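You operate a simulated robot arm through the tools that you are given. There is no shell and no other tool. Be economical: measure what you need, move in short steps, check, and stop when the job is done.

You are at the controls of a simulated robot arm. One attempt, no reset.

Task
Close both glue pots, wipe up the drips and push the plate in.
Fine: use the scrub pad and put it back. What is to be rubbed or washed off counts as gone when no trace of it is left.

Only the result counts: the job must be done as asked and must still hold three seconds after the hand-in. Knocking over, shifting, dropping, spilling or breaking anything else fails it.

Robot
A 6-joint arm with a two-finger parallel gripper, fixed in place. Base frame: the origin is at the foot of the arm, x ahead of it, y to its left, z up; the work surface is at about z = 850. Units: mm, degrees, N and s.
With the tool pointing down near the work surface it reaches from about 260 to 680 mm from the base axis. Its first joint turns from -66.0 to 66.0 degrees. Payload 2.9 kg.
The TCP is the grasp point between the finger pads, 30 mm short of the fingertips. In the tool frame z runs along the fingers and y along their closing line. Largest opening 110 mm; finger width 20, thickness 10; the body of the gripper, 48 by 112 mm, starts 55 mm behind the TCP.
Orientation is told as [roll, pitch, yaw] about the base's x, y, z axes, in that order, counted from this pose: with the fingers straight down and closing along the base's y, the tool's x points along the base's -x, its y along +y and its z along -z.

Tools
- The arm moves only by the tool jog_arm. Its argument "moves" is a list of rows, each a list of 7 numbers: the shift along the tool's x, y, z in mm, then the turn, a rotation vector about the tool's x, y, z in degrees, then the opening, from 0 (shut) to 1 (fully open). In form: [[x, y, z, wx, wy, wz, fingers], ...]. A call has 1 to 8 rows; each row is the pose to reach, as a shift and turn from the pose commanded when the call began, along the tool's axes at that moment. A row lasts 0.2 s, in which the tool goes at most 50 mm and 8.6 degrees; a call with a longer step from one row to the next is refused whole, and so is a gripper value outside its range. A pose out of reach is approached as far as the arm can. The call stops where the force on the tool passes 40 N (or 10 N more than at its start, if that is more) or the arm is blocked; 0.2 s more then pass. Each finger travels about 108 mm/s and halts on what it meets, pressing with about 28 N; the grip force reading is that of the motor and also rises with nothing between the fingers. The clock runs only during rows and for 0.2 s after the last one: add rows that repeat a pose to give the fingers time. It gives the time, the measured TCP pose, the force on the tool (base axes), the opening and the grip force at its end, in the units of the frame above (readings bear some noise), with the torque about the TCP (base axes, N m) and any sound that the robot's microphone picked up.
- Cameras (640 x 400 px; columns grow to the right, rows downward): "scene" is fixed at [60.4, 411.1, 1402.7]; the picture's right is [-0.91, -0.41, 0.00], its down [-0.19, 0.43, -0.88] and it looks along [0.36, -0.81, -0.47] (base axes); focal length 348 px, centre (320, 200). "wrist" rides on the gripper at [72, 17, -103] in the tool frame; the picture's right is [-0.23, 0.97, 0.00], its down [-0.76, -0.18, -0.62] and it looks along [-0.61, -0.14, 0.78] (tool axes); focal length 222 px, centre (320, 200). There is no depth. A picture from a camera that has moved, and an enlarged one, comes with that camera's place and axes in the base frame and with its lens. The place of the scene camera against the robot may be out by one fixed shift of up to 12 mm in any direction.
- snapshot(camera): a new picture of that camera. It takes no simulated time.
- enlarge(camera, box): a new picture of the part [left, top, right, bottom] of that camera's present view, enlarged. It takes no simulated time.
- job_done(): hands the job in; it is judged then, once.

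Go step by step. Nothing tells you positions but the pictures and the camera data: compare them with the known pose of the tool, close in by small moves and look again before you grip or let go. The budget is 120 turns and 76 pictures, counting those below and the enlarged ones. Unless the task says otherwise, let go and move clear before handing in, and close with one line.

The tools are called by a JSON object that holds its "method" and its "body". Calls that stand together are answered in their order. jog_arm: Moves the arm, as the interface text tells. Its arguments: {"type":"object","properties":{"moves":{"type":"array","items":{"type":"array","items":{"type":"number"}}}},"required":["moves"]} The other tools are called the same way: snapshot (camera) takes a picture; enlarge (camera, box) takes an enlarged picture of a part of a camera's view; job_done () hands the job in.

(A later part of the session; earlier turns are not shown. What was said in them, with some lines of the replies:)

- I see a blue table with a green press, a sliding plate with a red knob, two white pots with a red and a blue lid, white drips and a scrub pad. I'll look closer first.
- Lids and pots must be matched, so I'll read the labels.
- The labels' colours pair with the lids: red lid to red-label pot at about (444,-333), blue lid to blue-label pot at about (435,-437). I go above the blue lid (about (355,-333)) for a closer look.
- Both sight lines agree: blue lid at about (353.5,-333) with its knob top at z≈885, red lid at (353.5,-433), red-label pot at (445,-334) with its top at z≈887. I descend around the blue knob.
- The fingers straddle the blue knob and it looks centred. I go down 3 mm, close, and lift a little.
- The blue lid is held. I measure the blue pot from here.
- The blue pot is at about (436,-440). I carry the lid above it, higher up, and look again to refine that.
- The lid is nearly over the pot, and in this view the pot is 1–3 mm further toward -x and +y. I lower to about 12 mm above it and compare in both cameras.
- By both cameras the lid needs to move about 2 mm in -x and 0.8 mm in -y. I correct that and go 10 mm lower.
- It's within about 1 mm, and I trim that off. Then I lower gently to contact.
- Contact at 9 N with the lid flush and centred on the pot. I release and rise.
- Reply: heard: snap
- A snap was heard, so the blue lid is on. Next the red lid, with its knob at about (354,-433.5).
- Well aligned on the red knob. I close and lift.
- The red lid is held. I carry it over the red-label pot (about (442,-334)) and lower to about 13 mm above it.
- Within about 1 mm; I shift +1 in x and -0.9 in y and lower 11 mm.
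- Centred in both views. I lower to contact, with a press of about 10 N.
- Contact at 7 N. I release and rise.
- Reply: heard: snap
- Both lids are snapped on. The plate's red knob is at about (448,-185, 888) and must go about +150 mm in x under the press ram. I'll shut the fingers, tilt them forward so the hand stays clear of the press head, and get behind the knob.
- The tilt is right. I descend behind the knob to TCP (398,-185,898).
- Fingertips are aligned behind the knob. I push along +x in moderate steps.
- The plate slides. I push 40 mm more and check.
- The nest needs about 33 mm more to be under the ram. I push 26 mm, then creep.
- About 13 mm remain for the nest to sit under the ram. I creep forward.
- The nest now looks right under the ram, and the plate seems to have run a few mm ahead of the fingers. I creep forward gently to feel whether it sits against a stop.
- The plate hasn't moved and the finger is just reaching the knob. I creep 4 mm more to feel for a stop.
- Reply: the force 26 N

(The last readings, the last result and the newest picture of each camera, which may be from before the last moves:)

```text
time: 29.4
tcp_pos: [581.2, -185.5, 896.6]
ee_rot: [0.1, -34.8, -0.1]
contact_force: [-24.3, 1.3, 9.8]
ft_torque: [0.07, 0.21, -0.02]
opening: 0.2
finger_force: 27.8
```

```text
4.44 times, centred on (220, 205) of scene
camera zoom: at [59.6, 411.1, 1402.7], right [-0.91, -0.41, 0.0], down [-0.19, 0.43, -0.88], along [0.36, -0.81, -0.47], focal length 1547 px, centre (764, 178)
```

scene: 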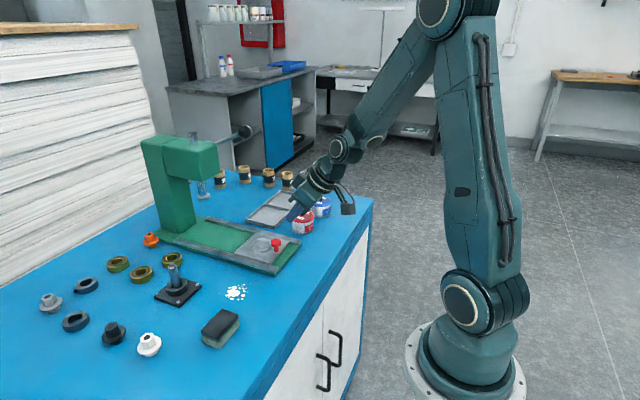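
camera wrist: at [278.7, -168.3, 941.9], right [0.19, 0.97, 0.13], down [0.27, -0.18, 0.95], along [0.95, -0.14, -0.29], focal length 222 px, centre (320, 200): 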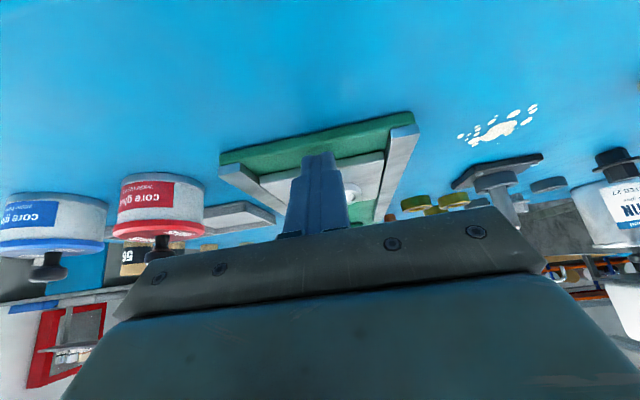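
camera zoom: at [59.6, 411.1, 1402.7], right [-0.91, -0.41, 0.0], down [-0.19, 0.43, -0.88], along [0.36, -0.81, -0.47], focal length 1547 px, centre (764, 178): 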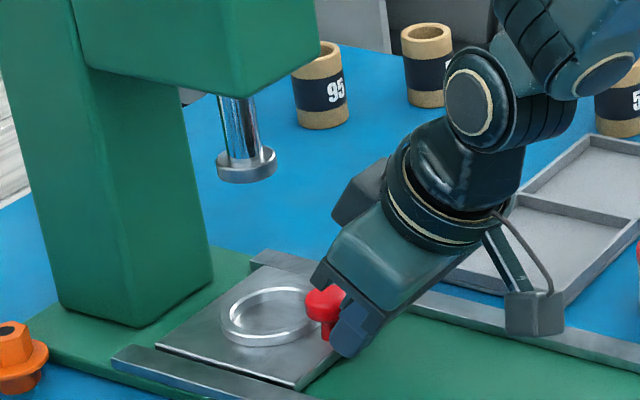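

A 24 N stop: the plate is fully in. I back off along -x and then rise.

{"method": "jog_arm", "body": {"moves": [[16.4, 0, -11.5, 0, 0, 0, 0], [45, 0, -31.5, 0, 0, 0, 0], [82, 0, -57.4, 0, 0, 0, 0], [114.7, 0, -80.4, 0, 0, 0, 0], [91.7, 0, -113.2, 0, 0, 0, 0], [68.8, 0, -145.9, 0, 0, 0, 0], [57.3, 0, -162.3, 0, 0, 0, 0]]}}

{"method": "enlarge", "body": {"camera": "scene", "box": [130, 120, 330, 280]}}

```text
time: 31.0
tcp_pos: [443.2, -186.4, 998.2]
ee_rot: [-0.1, -35.0, -0.2]
contact_force: [0.6, 0.4, -0.6]
ft_torque: [-0.01, -0.02, 0.02]
opening: 0.0
finger_force: 28.5
```

```text
2.50 times, centred on (230, 200) of scene
camera zoom: at [60.4, 411.1, 1402.7], right [-0.91, -0.41, 0.0], down [-0.19, 0.43, -0.88], along [0.36, -0.81, -0.47], focal length 870 px, centre (545, 200)
```

zoom: 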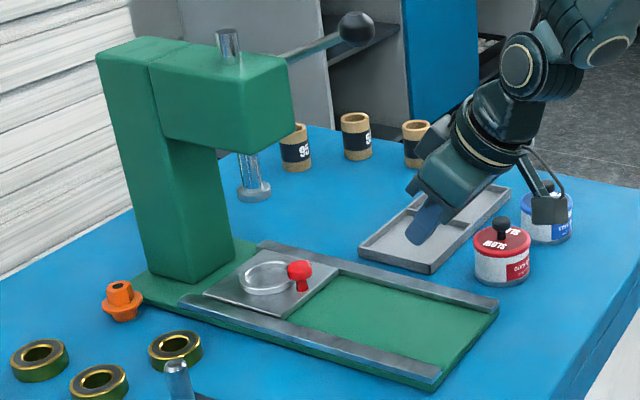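

The plate is in. I straighten the tool and move above the scrub pad near (415,50).

{"method": "jog_arm", "body": {"moves": [[2.8, 38, -8.5, 0, 5.9, 0, 0.3], [5.6, 76, -17, 0, 11.7, 0, 0.5], [8.5, 113, -25.5, 0, 17.5, 0, 0.7], [11.3, 151, -34, 0, 23.4, 0, 0.8], [14.1, 189, -42.5, 0, 29.2, 0, 0.8], [16.9, 226, -50.9, 0, 35, 0, 0.8], [16.9, 226, -50.9, 0, 35, 0, 0.8]]}}

{"method": "snapshot", "body": {"camera": "wrist"}}

{"method": "enlarge", "body": {"camera": "scene", "box": [140, 250, 280, 360]}}

```text
time: 32.6
tcp_pos: [398.0, 39.7, 1030.7]
ee_rot: [0.0, 0.1, 0.0]
contact_force: [-0.2, -0.3, 0.8]
ft_torque: [0.04, 0.02, -0.01]
opening: 88.1
finger_force: 0.1
```

```text
31 pictures are left
camera wrist: at [326.9, 57.1, 1133.8], right [0.23, 0.97, 0.0], down [0.76, -0.18, 0.62], along [0.61, -0.14, -0.78], focal length 222 px, centre (320, 200)
```

wrist: 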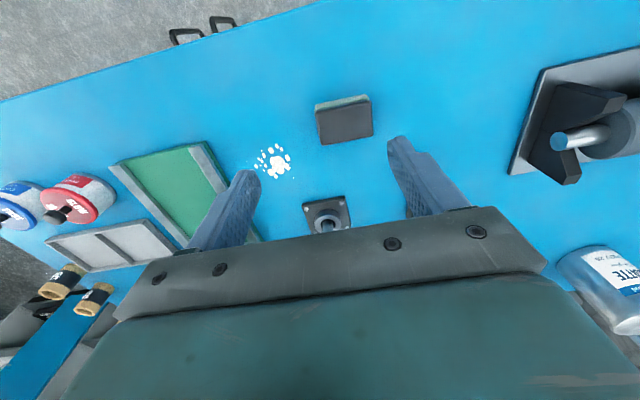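

```text
3.64 times, centred on (210, 305) of scene
camera zoom: at [60.4, 411.1, 1402.7], right [-0.91, -0.41, 0.0], down [-0.19, 0.43, -0.88], along [0.36, -0.81, -0.47], focal length 1266 px, centre (720, -182)
```

zoom: 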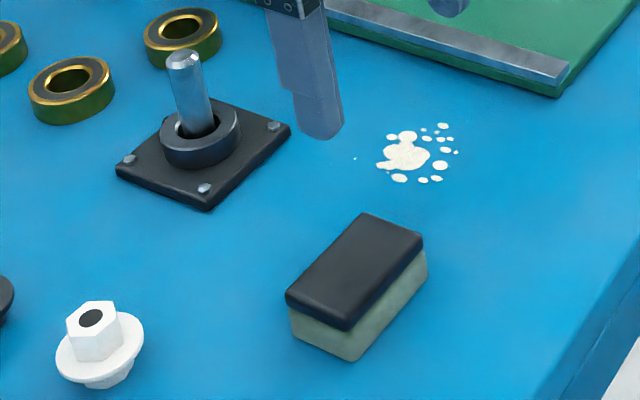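

I zoom the wrist view on the pad and the drips.

{"method": "enlarge", "body": {"camera": "wrist", "box": [240, 80, 400, 200]}}

```text
3.33 times, centred on (320, 140) of wrist
camera zoom: at [326.9, 57.1, 1133.8], right [0.23, 0.97, 0.0], down [0.76, -0.18, 0.62], along [0.61, -0.14, -0.78], focal length 740 px, centre (320, 400)
```

zoom: 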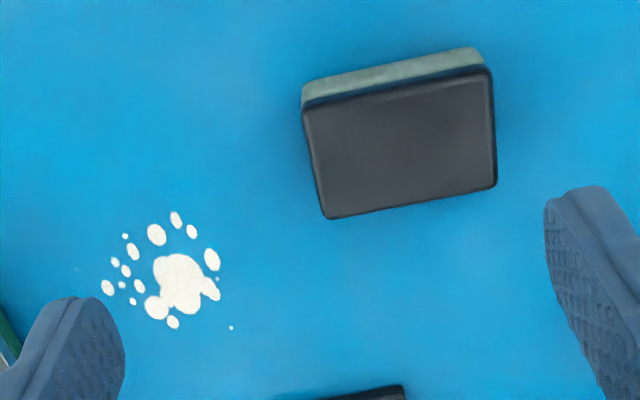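

The pad is axis-aligned, about 40 × 60 mm, centred at (420.5,64) with its top at z≈883. The drips cover roughly x 440–500, y -80 to -20. I descend over the pad.

{"method": "jog_arm", "body": {"moves": [[-11, 12, 30, 0, 0, 0, 0.8], [-21.5, 24.3, 60, 0, 0, 0, 0.8], [-21.5, 24.3, 95, 0, 0, 0, 0.8], [-21.5, 24.3, 120, 0, 0, 0, 0.8], [-21.5, 24.3, 130, 0, 0, 0, 0.8], [-21.5, 24.3, 130, 0, 0, 0, 0.8]]}}

{"method": "snapshot", "body": {"camera": "wrist"}}

{"method": "enlarge", "body": {"camera": "scene", "box": [150, 240, 290, 360]}}

```text
time: 34.0
tcp_pos: [420.7, 61.9, 900.4]
ee_rot: [0.0, 0.0, 0.0]
contact_force: [-0.5, -0.3, -0.4]
ft_torque: [0.03, 0.01, -0.03]
opening: 87.7
finger_force: 0.0
```

```text
28 pictures are left
camera wrist: at [348.6, 80.9, 1003.2], right [0.23, 0.97, 0.0], down [0.76, -0.18, 0.62], along [0.61, -0.14, -0.78], focal length 222 px, centre (320, 200)
```

wrist: 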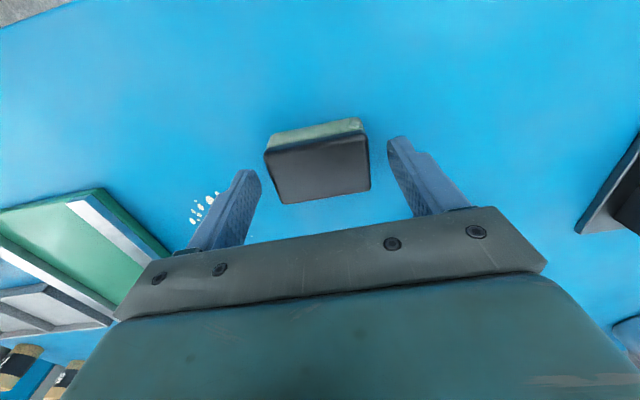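

```text
3.33 times, centred on (220, 300) of scene
camera zoom: at [60.4, 411.1, 1402.7], right [-0.91, -0.41, 0.0], down [-0.19, 0.43, -0.88], along [0.36, -0.81, -0.47], focal length 1161 px, centre (653, -133)
```

zoom: 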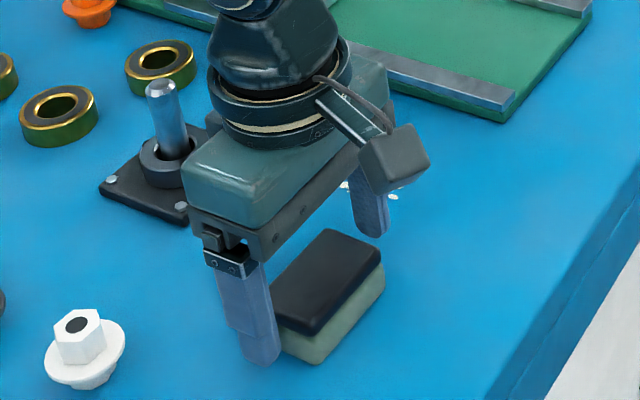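

The pad is a touch toward -x and +y of the fingers. I correct by (-3,+2.5), go down 8 mm, and close.

{"method": "jog_arm", "body": {"moves": [[3, 2.3, 0, 0, 0, 0, 0.8], [3, 2.3, 8, 0, 0, 0, 0.8], [3, 2.3, 8, 0, 0, 0, 0.6], [3, 2.3, 8, 0, 0, 0, 0.45], [3, 2.3, 8, 0, 0, 0, 0.4], [3, 2.3, 8, 0, 0, 0, 0.4]]}}

{"method": "enlarge", "body": {"camera": "wrist", "box": [220, 100, 420, 230]}}

```text
time: 35.4
tcp_pos: [419.1, 66.5, 891.9]
ee_rot: [0.0, 0.0, 0.0]
contact_force: [-1.1, 0.5, 2.2]
ft_torque: [0.01, -0.01, -0.05]
opening: 63.2
finger_force: 27.8
```

```text
3.08 times, centred on (320, 165) of wrist
camera zoom: at [345.9, 83.9, 995.8], right [0.23, 0.97, 0.0], down [0.76, -0.18, 0.62], along [0.61, -0.14, -0.78], focal length 684 px, centre (320, 308)
```

zoom: 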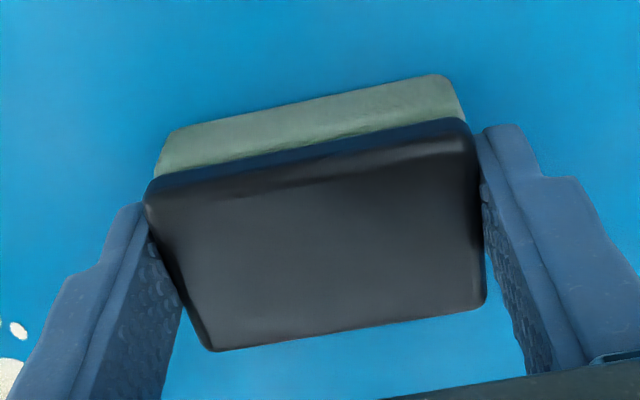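

The pad is gripped (63 mm) at TCP about (418,66,892), which is the place to return it to. I lift 30 mm and check.

{"method": "jog_arm", "body": {"moves": [[0, 0, -10, 0, 0, 0, 0.4], [0, 0, -30, 0, 0, 0, 0.4], [0, 0, -30, 0, 0, 0, 0.4]]}}

{"method": "enlarge", "body": {"camera": "scene", "box": [150, 240, 290, 360]}}

```text
time: 36.2
tcp_pos: [417.1, 66.2, 922.4]
ee_rot: [0.1, 0.0, 0.0]
contact_force: [0.4, -0.5, -0.9]
ft_torque: [0.01, 0.0, 0.0]
opening: 62.9
finger_force: 27.8
```

```text
3.33 times, centred on (220, 300) of scene
camera zoom: at [60.4, 411.1, 1402.7], right [-0.91, -0.41, 0.0], down [-0.19, 0.43, -0.88], along [0.36, -0.81, -0.47], focal length 1161 px, centre (653, -133)
```

zoom: 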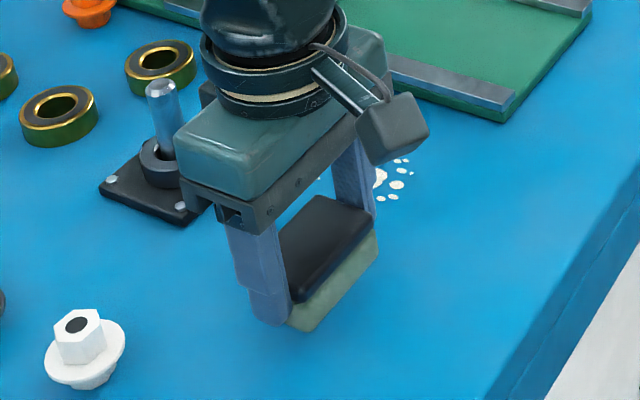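

Held firmly. I move over the drips and lower to just above the surface.

{"method": "jog_arm", "body": {"moves": [[-12, -38, 0, 0, 0, 0, 0.4], [-25, -77, 0, 0, 0, 0, 0.4], [-36, -111, 0, 0, 0, 0, 0.4], [-36, -111, 20, 0, 0, 0, 0.4], [-36, -111, 28, 0, 0, 0, 0.4], [-36, -111, 31, 0, 0, 0, 0.4], [-36, -111, 31, 0, 0, 0, 0.4]]}}

```text
time: 37.8
tcp_pos: [453.9, -44.4, 891.1]
ee_rot: [-0.1, -0.2, -0.1]
contact_force: [-5.1, -2.6, 24.2]
ft_torque: [0.05, 0.32, -0.04]
opening: 63.0
finger_force: 27.7
```

Contact at 24 N. I ease off slightly and rub back and forth in x.

{"method": "jog_arm", "body": {"moves": [[0, 0, -0.4, 0, 0, 0, 0.4], [-20, 0, -0.4, 0, 0, 0, 0.4], [-42, 0, -0.4, 0, 0, 0, 0.4], [-42, 8, -0.4, 0, 0, 0, 0.4], [-20, 8, -0.4, 0, 0, 0, 0.4], [8, 8, -0.4, 0, 0, 0, 0.4], [8, -10, -0.4, 0, 0, 0, 0.4], [-20, -10, -0.4, 0, 0, 0, 0.4]]}}

```text
time: 39.6
tcp_pos: [472.5, -53.8, 890.7]
ee_rot: [0.0, 0.3, -0.2]
contact_force: [-15.7, -1.6, 31.4]
ft_torque: [0.01, 0.43, 0.04]
opening: 63.0
finger_force: 28.0
```

Rubbing works. I lighten it a little and continue over the -y part.

{"method": "jog_arm", "body": {"moves": [[-24, 0, -0.6, 0, 0, 0, 0.4], [-24, -12, -0.6, 0, 0, 0, 0.4], [0, -12, -0.6, 0, 0, 0, 0.4], [26, -12, -0.6, 0, 0, 0, 0.4], [26, 6, -0.6, 0, 0, 0, 0.4], [0, 6, -0.6, 0, 0, 0, 0.4], [-24, 6, -0.6, 0, 0, 0, 0.4], [-24, 22, -0.6, 0, 0, 0, 0.4]]}}

{"method": "jog_arm", "body": {"moves": [[15, -8, 0, 0, 0, 0, 0.4], [45, -8, 0, 0, 0, 0, 0.4], [45, -8, -35, 0, 0, 0, 0.4], [60, 32, -60, 0, 0, 0, 0.4], [70, 70, -60, 0, 0, 0, 0.4], [75, 85, -60, 0, 0, 0, 0.4]]}}

{"method": "snapshot", "body": {"camera": "wrist"}}

{"method": "enlarge", "body": {"camera": "scene", "box": [170, 240, 310, 340]}}

```text
time: 41.4
tcp_pos: [499.5, -33.1, 891.0]
ee_rot: [0.0, 0.2, 0.0]
contact_force: [0.0, 0.7, 0.4]
ft_torque: [-0.01, -0.02, 0.03]
opening: 62.9
finger_force: 28.2
```

```text
time: 42.8
tcp_pos: [422.4, 53.0, 951.2]
ee_rot: [0.1, 0.0, 0.0]
contact_force: [-0.4, 0.0, -0.4]
ft_torque: [-0.02, -0.01, -0.03]
opening: 63.4
finger_force: 28.3
```

```text
24 pictures are left
camera wrist: at [350.1, 70.7, 1055.1], right [0.23, 0.97, 0.0], down [0.76, -0.18, 0.62], along [0.61, -0.14, -0.78], focal length 222 px, centre (320, 200)
```

wrist: 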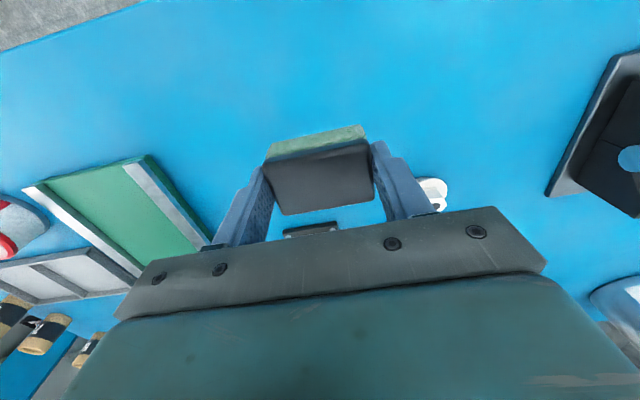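

```text
4.00 times, centred on (240, 290) of scene
camera zoom: at [60.4, 411.1, 1402.7], right [-0.91, -0.41, 0.0], down [-0.19, 0.43, -0.88], along [0.36, -0.81, -0.47], focal length 1393 px, centre (640, -160)
```

zoom: 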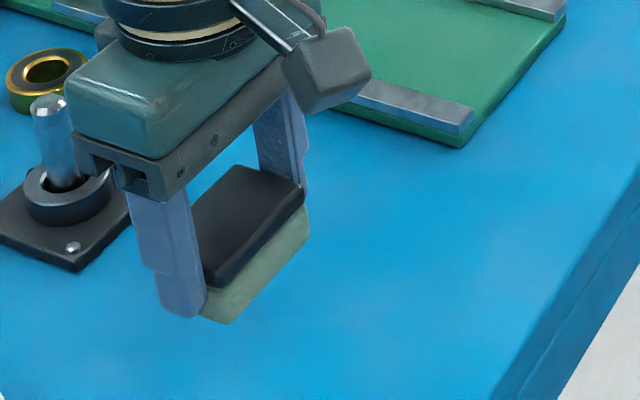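

Most of it is gone, but the gripper hides some of the area. I shift aside and up to look before putting the pad back.

{"method": "jog_arm", "body": {"moves": [[0, 35, -20, 0, 0, 0, 0.4], [10, 60, -50, 0, 0, 0, 0.4], [20, 60, -80, 0, 0, 0, 0.4], [20, 60, -80, 0, 0, 0, 0.4]]}}

{"method": "enlarge", "body": {"camera": "wrist", "box": [120, 100, 320, 230]}}

{"method": "enlarge", "body": {"camera": "scene", "box": [190, 260, 290, 330]}}

```text
time: 43.8
tcp_pos: [402.6, 112.7, 1034.4]
ee_rot: [0.0, 0.0, -0.1]
contact_force: [0.6, -0.5, -1.5]
ft_torque: [0.03, 0.0, -0.01]
opening: 63.1
finger_force: 28.2
```

```text
3.08 times, centred on (220, 165) of wrist
camera zoom: at [331.3, 130.6, 1137.2], right [0.23, 0.97, 0.0], down [0.76, -0.18, 0.62], along [0.61, -0.14, -0.78], focal length 684 px, centre (628, 308)
```

zoom: 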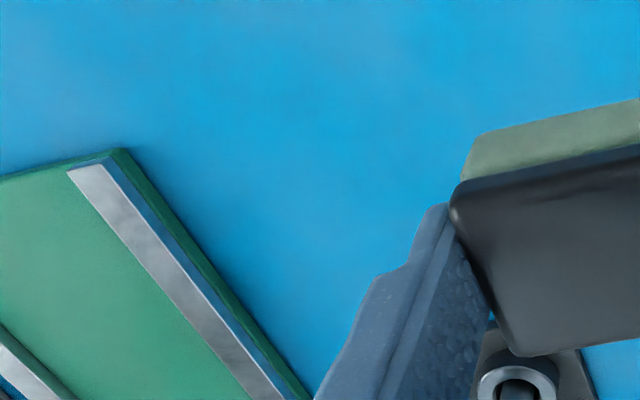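

```text
5.71 times, centred on (240, 295) of scene
camera zoom: at [60.4, 411.1, 1402.7], right [-0.91, -0.41, 0.0], down [-0.19, 0.43, -0.88], along [0.36, -0.81, -0.47], focal length 1990 px, centre (777, -343)
```

zoom: 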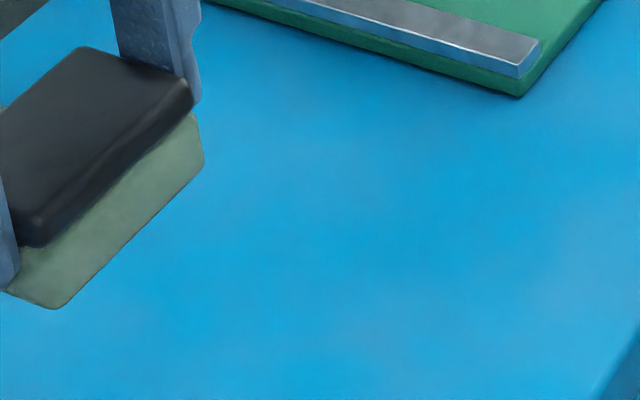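

It looks clean, but the spot of the tiny stray drop (497,-24) is just hidden. I shift +x 50 to see it.

{"method": "jog_arm", "body": {"moves": [[-30, 0, 0, 0, 0, 0, 0.4], [-55, 0, -10, 0, 0, 0, 0.4], [-55, 0, -10, 0, 0, 0, 0.4]]}}

{"method": "enlarge", "body": {"camera": "wrist", "box": [140, 90, 300, 200]}}

```text
time: 44.6
tcp_pos: [457.6, 114.1, 1041.2]
ee_rot: [0.0, 0.0, 0.0]
contact_force: [0.0, -0.6, -0.6]
ft_torque: [0.0, 0.0, -0.01]
opening: 63.1
finger_force: 27.7
```

```text
3.64 times, centred on (220, 145) of wrist
camera zoom: at [385.6, 130.8, 1145.8], right [0.23, 0.97, 0.0], down [0.76, -0.18, 0.62], along [0.61, -0.14, -0.78], focal length 808 px, centre (684, 400)
```

zoom: 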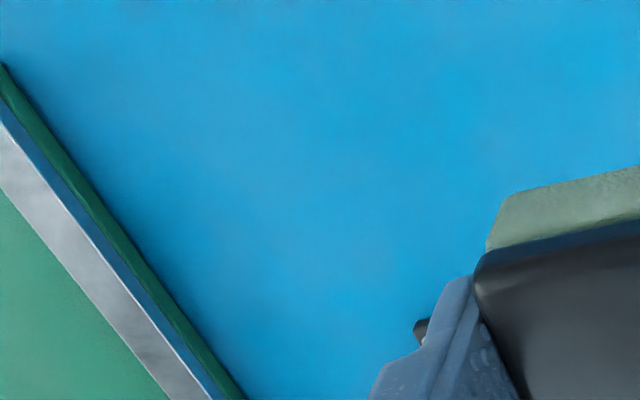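

The surface is clean there. I return the pad to its original spot by the exact reverse shift.

{"method": "jog_arm", "body": {"moves": [[20, -23, 35, 0, 0, 0, 0.4], [40, -46, 70, 0, 0, 0, 0.4], [40, -46, 110, 0, 0, 0, 0.4], [40, -46, 138, 0, 0, 0, 0.4], [40, -46, 147, 0, 0, 0, 0.4], [40, -46, 149.5, 0, 0, 0, 0.4], [40, -46, 149.5, 0, 0, 0, 0.4]]}}

{"method": "enlarge", "body": {"camera": "scene", "box": [150, 240, 290, 360]}}

```text
time: 46.2
tcp_pos: [417.6, 67.6, 890.4]
ee_rot: [0.0, 0.0, 0.0]
contact_force: [-1.1, 1.0, -0.5]
ft_torque: [0.0, -0.01, 0.0]
opening: 63.1
finger_force: 28.0
```

```text
3.33 times, centred on (220, 300) of scene
camera zoom: at [60.4, 411.1, 1402.7], right [-0.91, -0.41, 0.0], down [-0.19, 0.43, -0.88], along [0.36, -0.81, -0.47], focal length 1161 px, centre (653, -133)
```

zoom: 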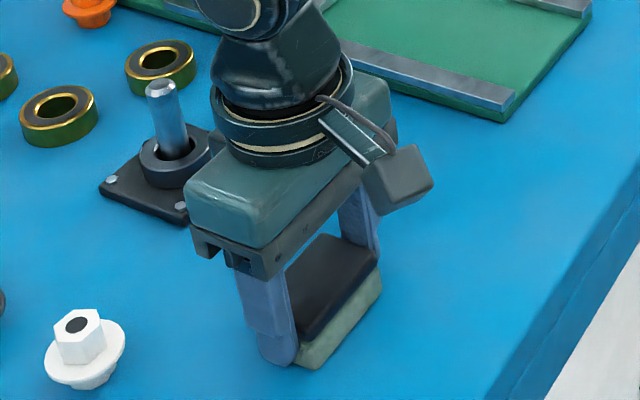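

The pad is within 1–2 mm of its original place and not yet loaded. I trim y by -1.5, lower gently to touch, then open.

{"method": "jog_arm", "body": {"moves": [[0, -1.5, 0, 0, 0, 0, 0.4], [0, -1.5, 0.7, 0, 0, 0, 0.4], [0, -1.5, 0.7, 0, 0, 0, 0.4]]}}

```text
time: 47.0
tcp_pos: [417.4, 63.8, 890.7]
ee_rot: [0.0, 0.1, 0.1]
contact_force: [0.7, 0.3, -0.6]
ft_torque: [0.01, 0.0, 0.03]
opening: 63.1
finger_force: 27.9
```

{"method": "jog_arm", "body": {"moves": [[0, 0, 0.5, 0, 0, 0, 0.4], [0, 0, 1, 0, 0, 0, 0.4], [0, 0, 1, 0, 0, 0, 0.4]]}}

```text
time: 47.8
tcp_pos: [417.4, 65.1, 890.1]
ee_rot: [0.0, 0.0, 0.0]
contact_force: [-5.7, -3.3, 12.1]
ft_torque: [-0.08, 0.23, 0.04]
opening: 63.0
finger_force: 27.8
```

Contact at 12 N. I open and rise.

{"method": "jog_arm", "body": {"moves": [[0, 0, -0.5, 0, 0, 0, 0.65], [0, 0, -0.5, 0, 0, 0, 0.8], [0, 0, -1, 0, 0, 0, 0.8], [0, 0, -30, 0, 0, 0, 0.8], [0, 0, -75, 0, 0, 0, 0.8], [0, 0, -120, 0, 0, 0, 0.8], [0, 0, -160, 0, 0, 0, 0.8], [20, 40, -180, 0, 0, 0, 0.8]]}}

{"method": "enlarge", "body": {"camera": "scene", "box": [140, 250, 280, 360]}}

{"method": "snapshot", "body": {"camera": "scene"}}

{"method": "snapshot", "body": {"camera": "wrist"}}

```text
time: 49.6
tcp_pos: [399.1, 105.5, 1069.2]
ee_rot: [0.1, 0.0, 0.1]
contact_force: [0.0, -0.6, 0.3]
ft_torque: [0.01, 0.02, -0.02]
opening: 88.0
finger_force: 0.2
```

```text
3.64 times, centred on (210, 305) of scene
camera zoom: at [60.5, 411.0, 1402.7], right [-0.91, -0.41, 0.0], down [-0.19, 0.43, -0.88], along [0.36, -0.81, -0.47], focal length 1266 px, centre (720, -182)
```

zoom: 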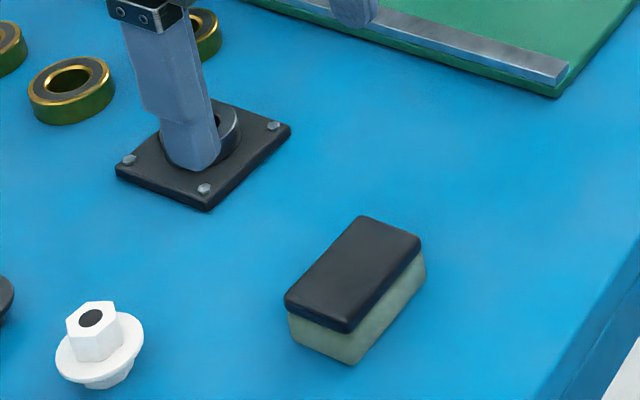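

```text
17 pictures are left
```

scene: 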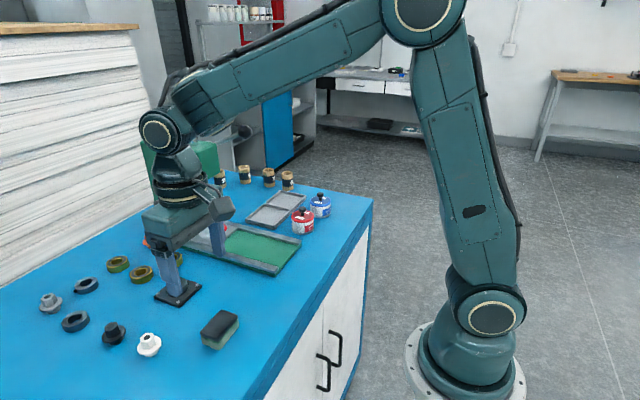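

```text
16 pictures are left
camera wrist: at [327.1, 123.5, 1173.4], right [0.23, 0.97, 0.0], down [0.76, -0.18, 0.62], along [0.61, -0.14, -0.78], focal length 222 px, centre (320, 200)
```

wrist: 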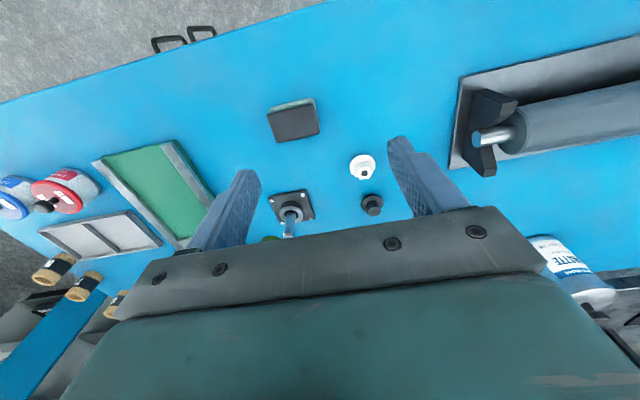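

The pad is back on its spot. I do a close check of the wiped area and of the pots.

{"method": "enlarge", "body": {"camera": "scene", "box": [210, 270, 274, 310]}}

{"method": "enlarge", "body": {"camera": "wrist", "box": [190, 110, 290, 200]}}

{"method": "enlarge", "body": {"camera": "scene", "box": [200, 160, 350, 270]}}

```text
10.00 times, centred on (242, 290) of scene
camera zoom: at [60.5, 411.0, 1402.7], right [-0.91, -0.41, 0.0], down [-0.19, 0.43, -0.88], along [0.36, -0.81, -0.47], focal length 3482 px, centre (1100, -700)
```

zoom: 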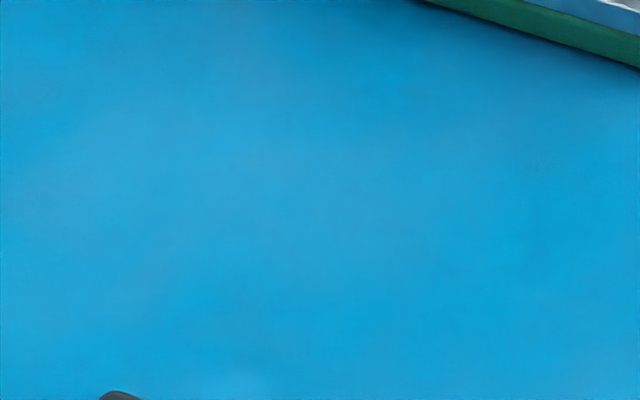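

```text
4.44 times, centred on (240, 155) of wrist
camera zoom: at [327.1, 123.5, 1173.4], right [0.23, 0.97, 0.0], down [0.76, -0.18, 0.62], along [0.61, -0.14, -0.78], focal length 987 px, centre (676, 400)
```

zoom: 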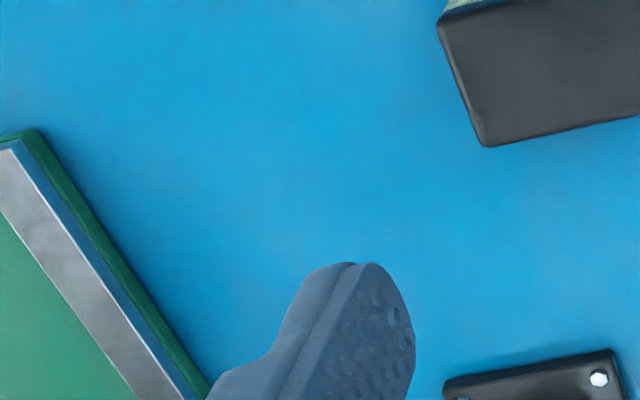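

```text
3.64 times, centred on (275, 215) of scene
camera zoom: at [60.5, 411.0, 1402.7], right [-0.91, -0.41, 0.0], down [-0.19, 0.43, -0.88], along [0.36, -0.81, -0.47], focal length 1266 px, centre (484, 146)
```

zoom: 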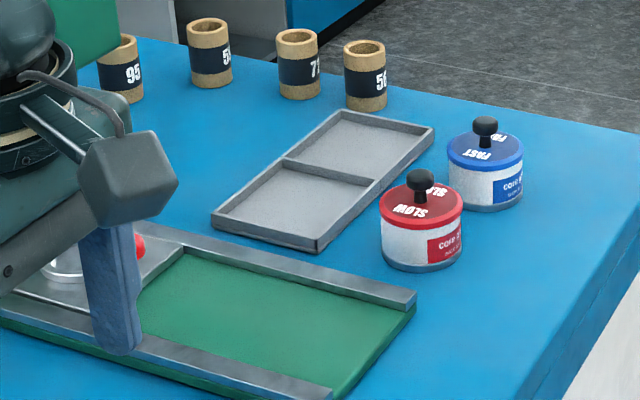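

Both pots are lidded, the drips are gone, the plate is in against its stop and the pad is back in place, with the arm clear. I hand in now.

{"method": "job_done", "body": {}}

```text
The job is handed in.
```

I closed both glue pots with their matching lids (each one snapped on), wiped up all the drips, pushed the plate in to its stop, put the scrub pad back in its place, and handed the job in.
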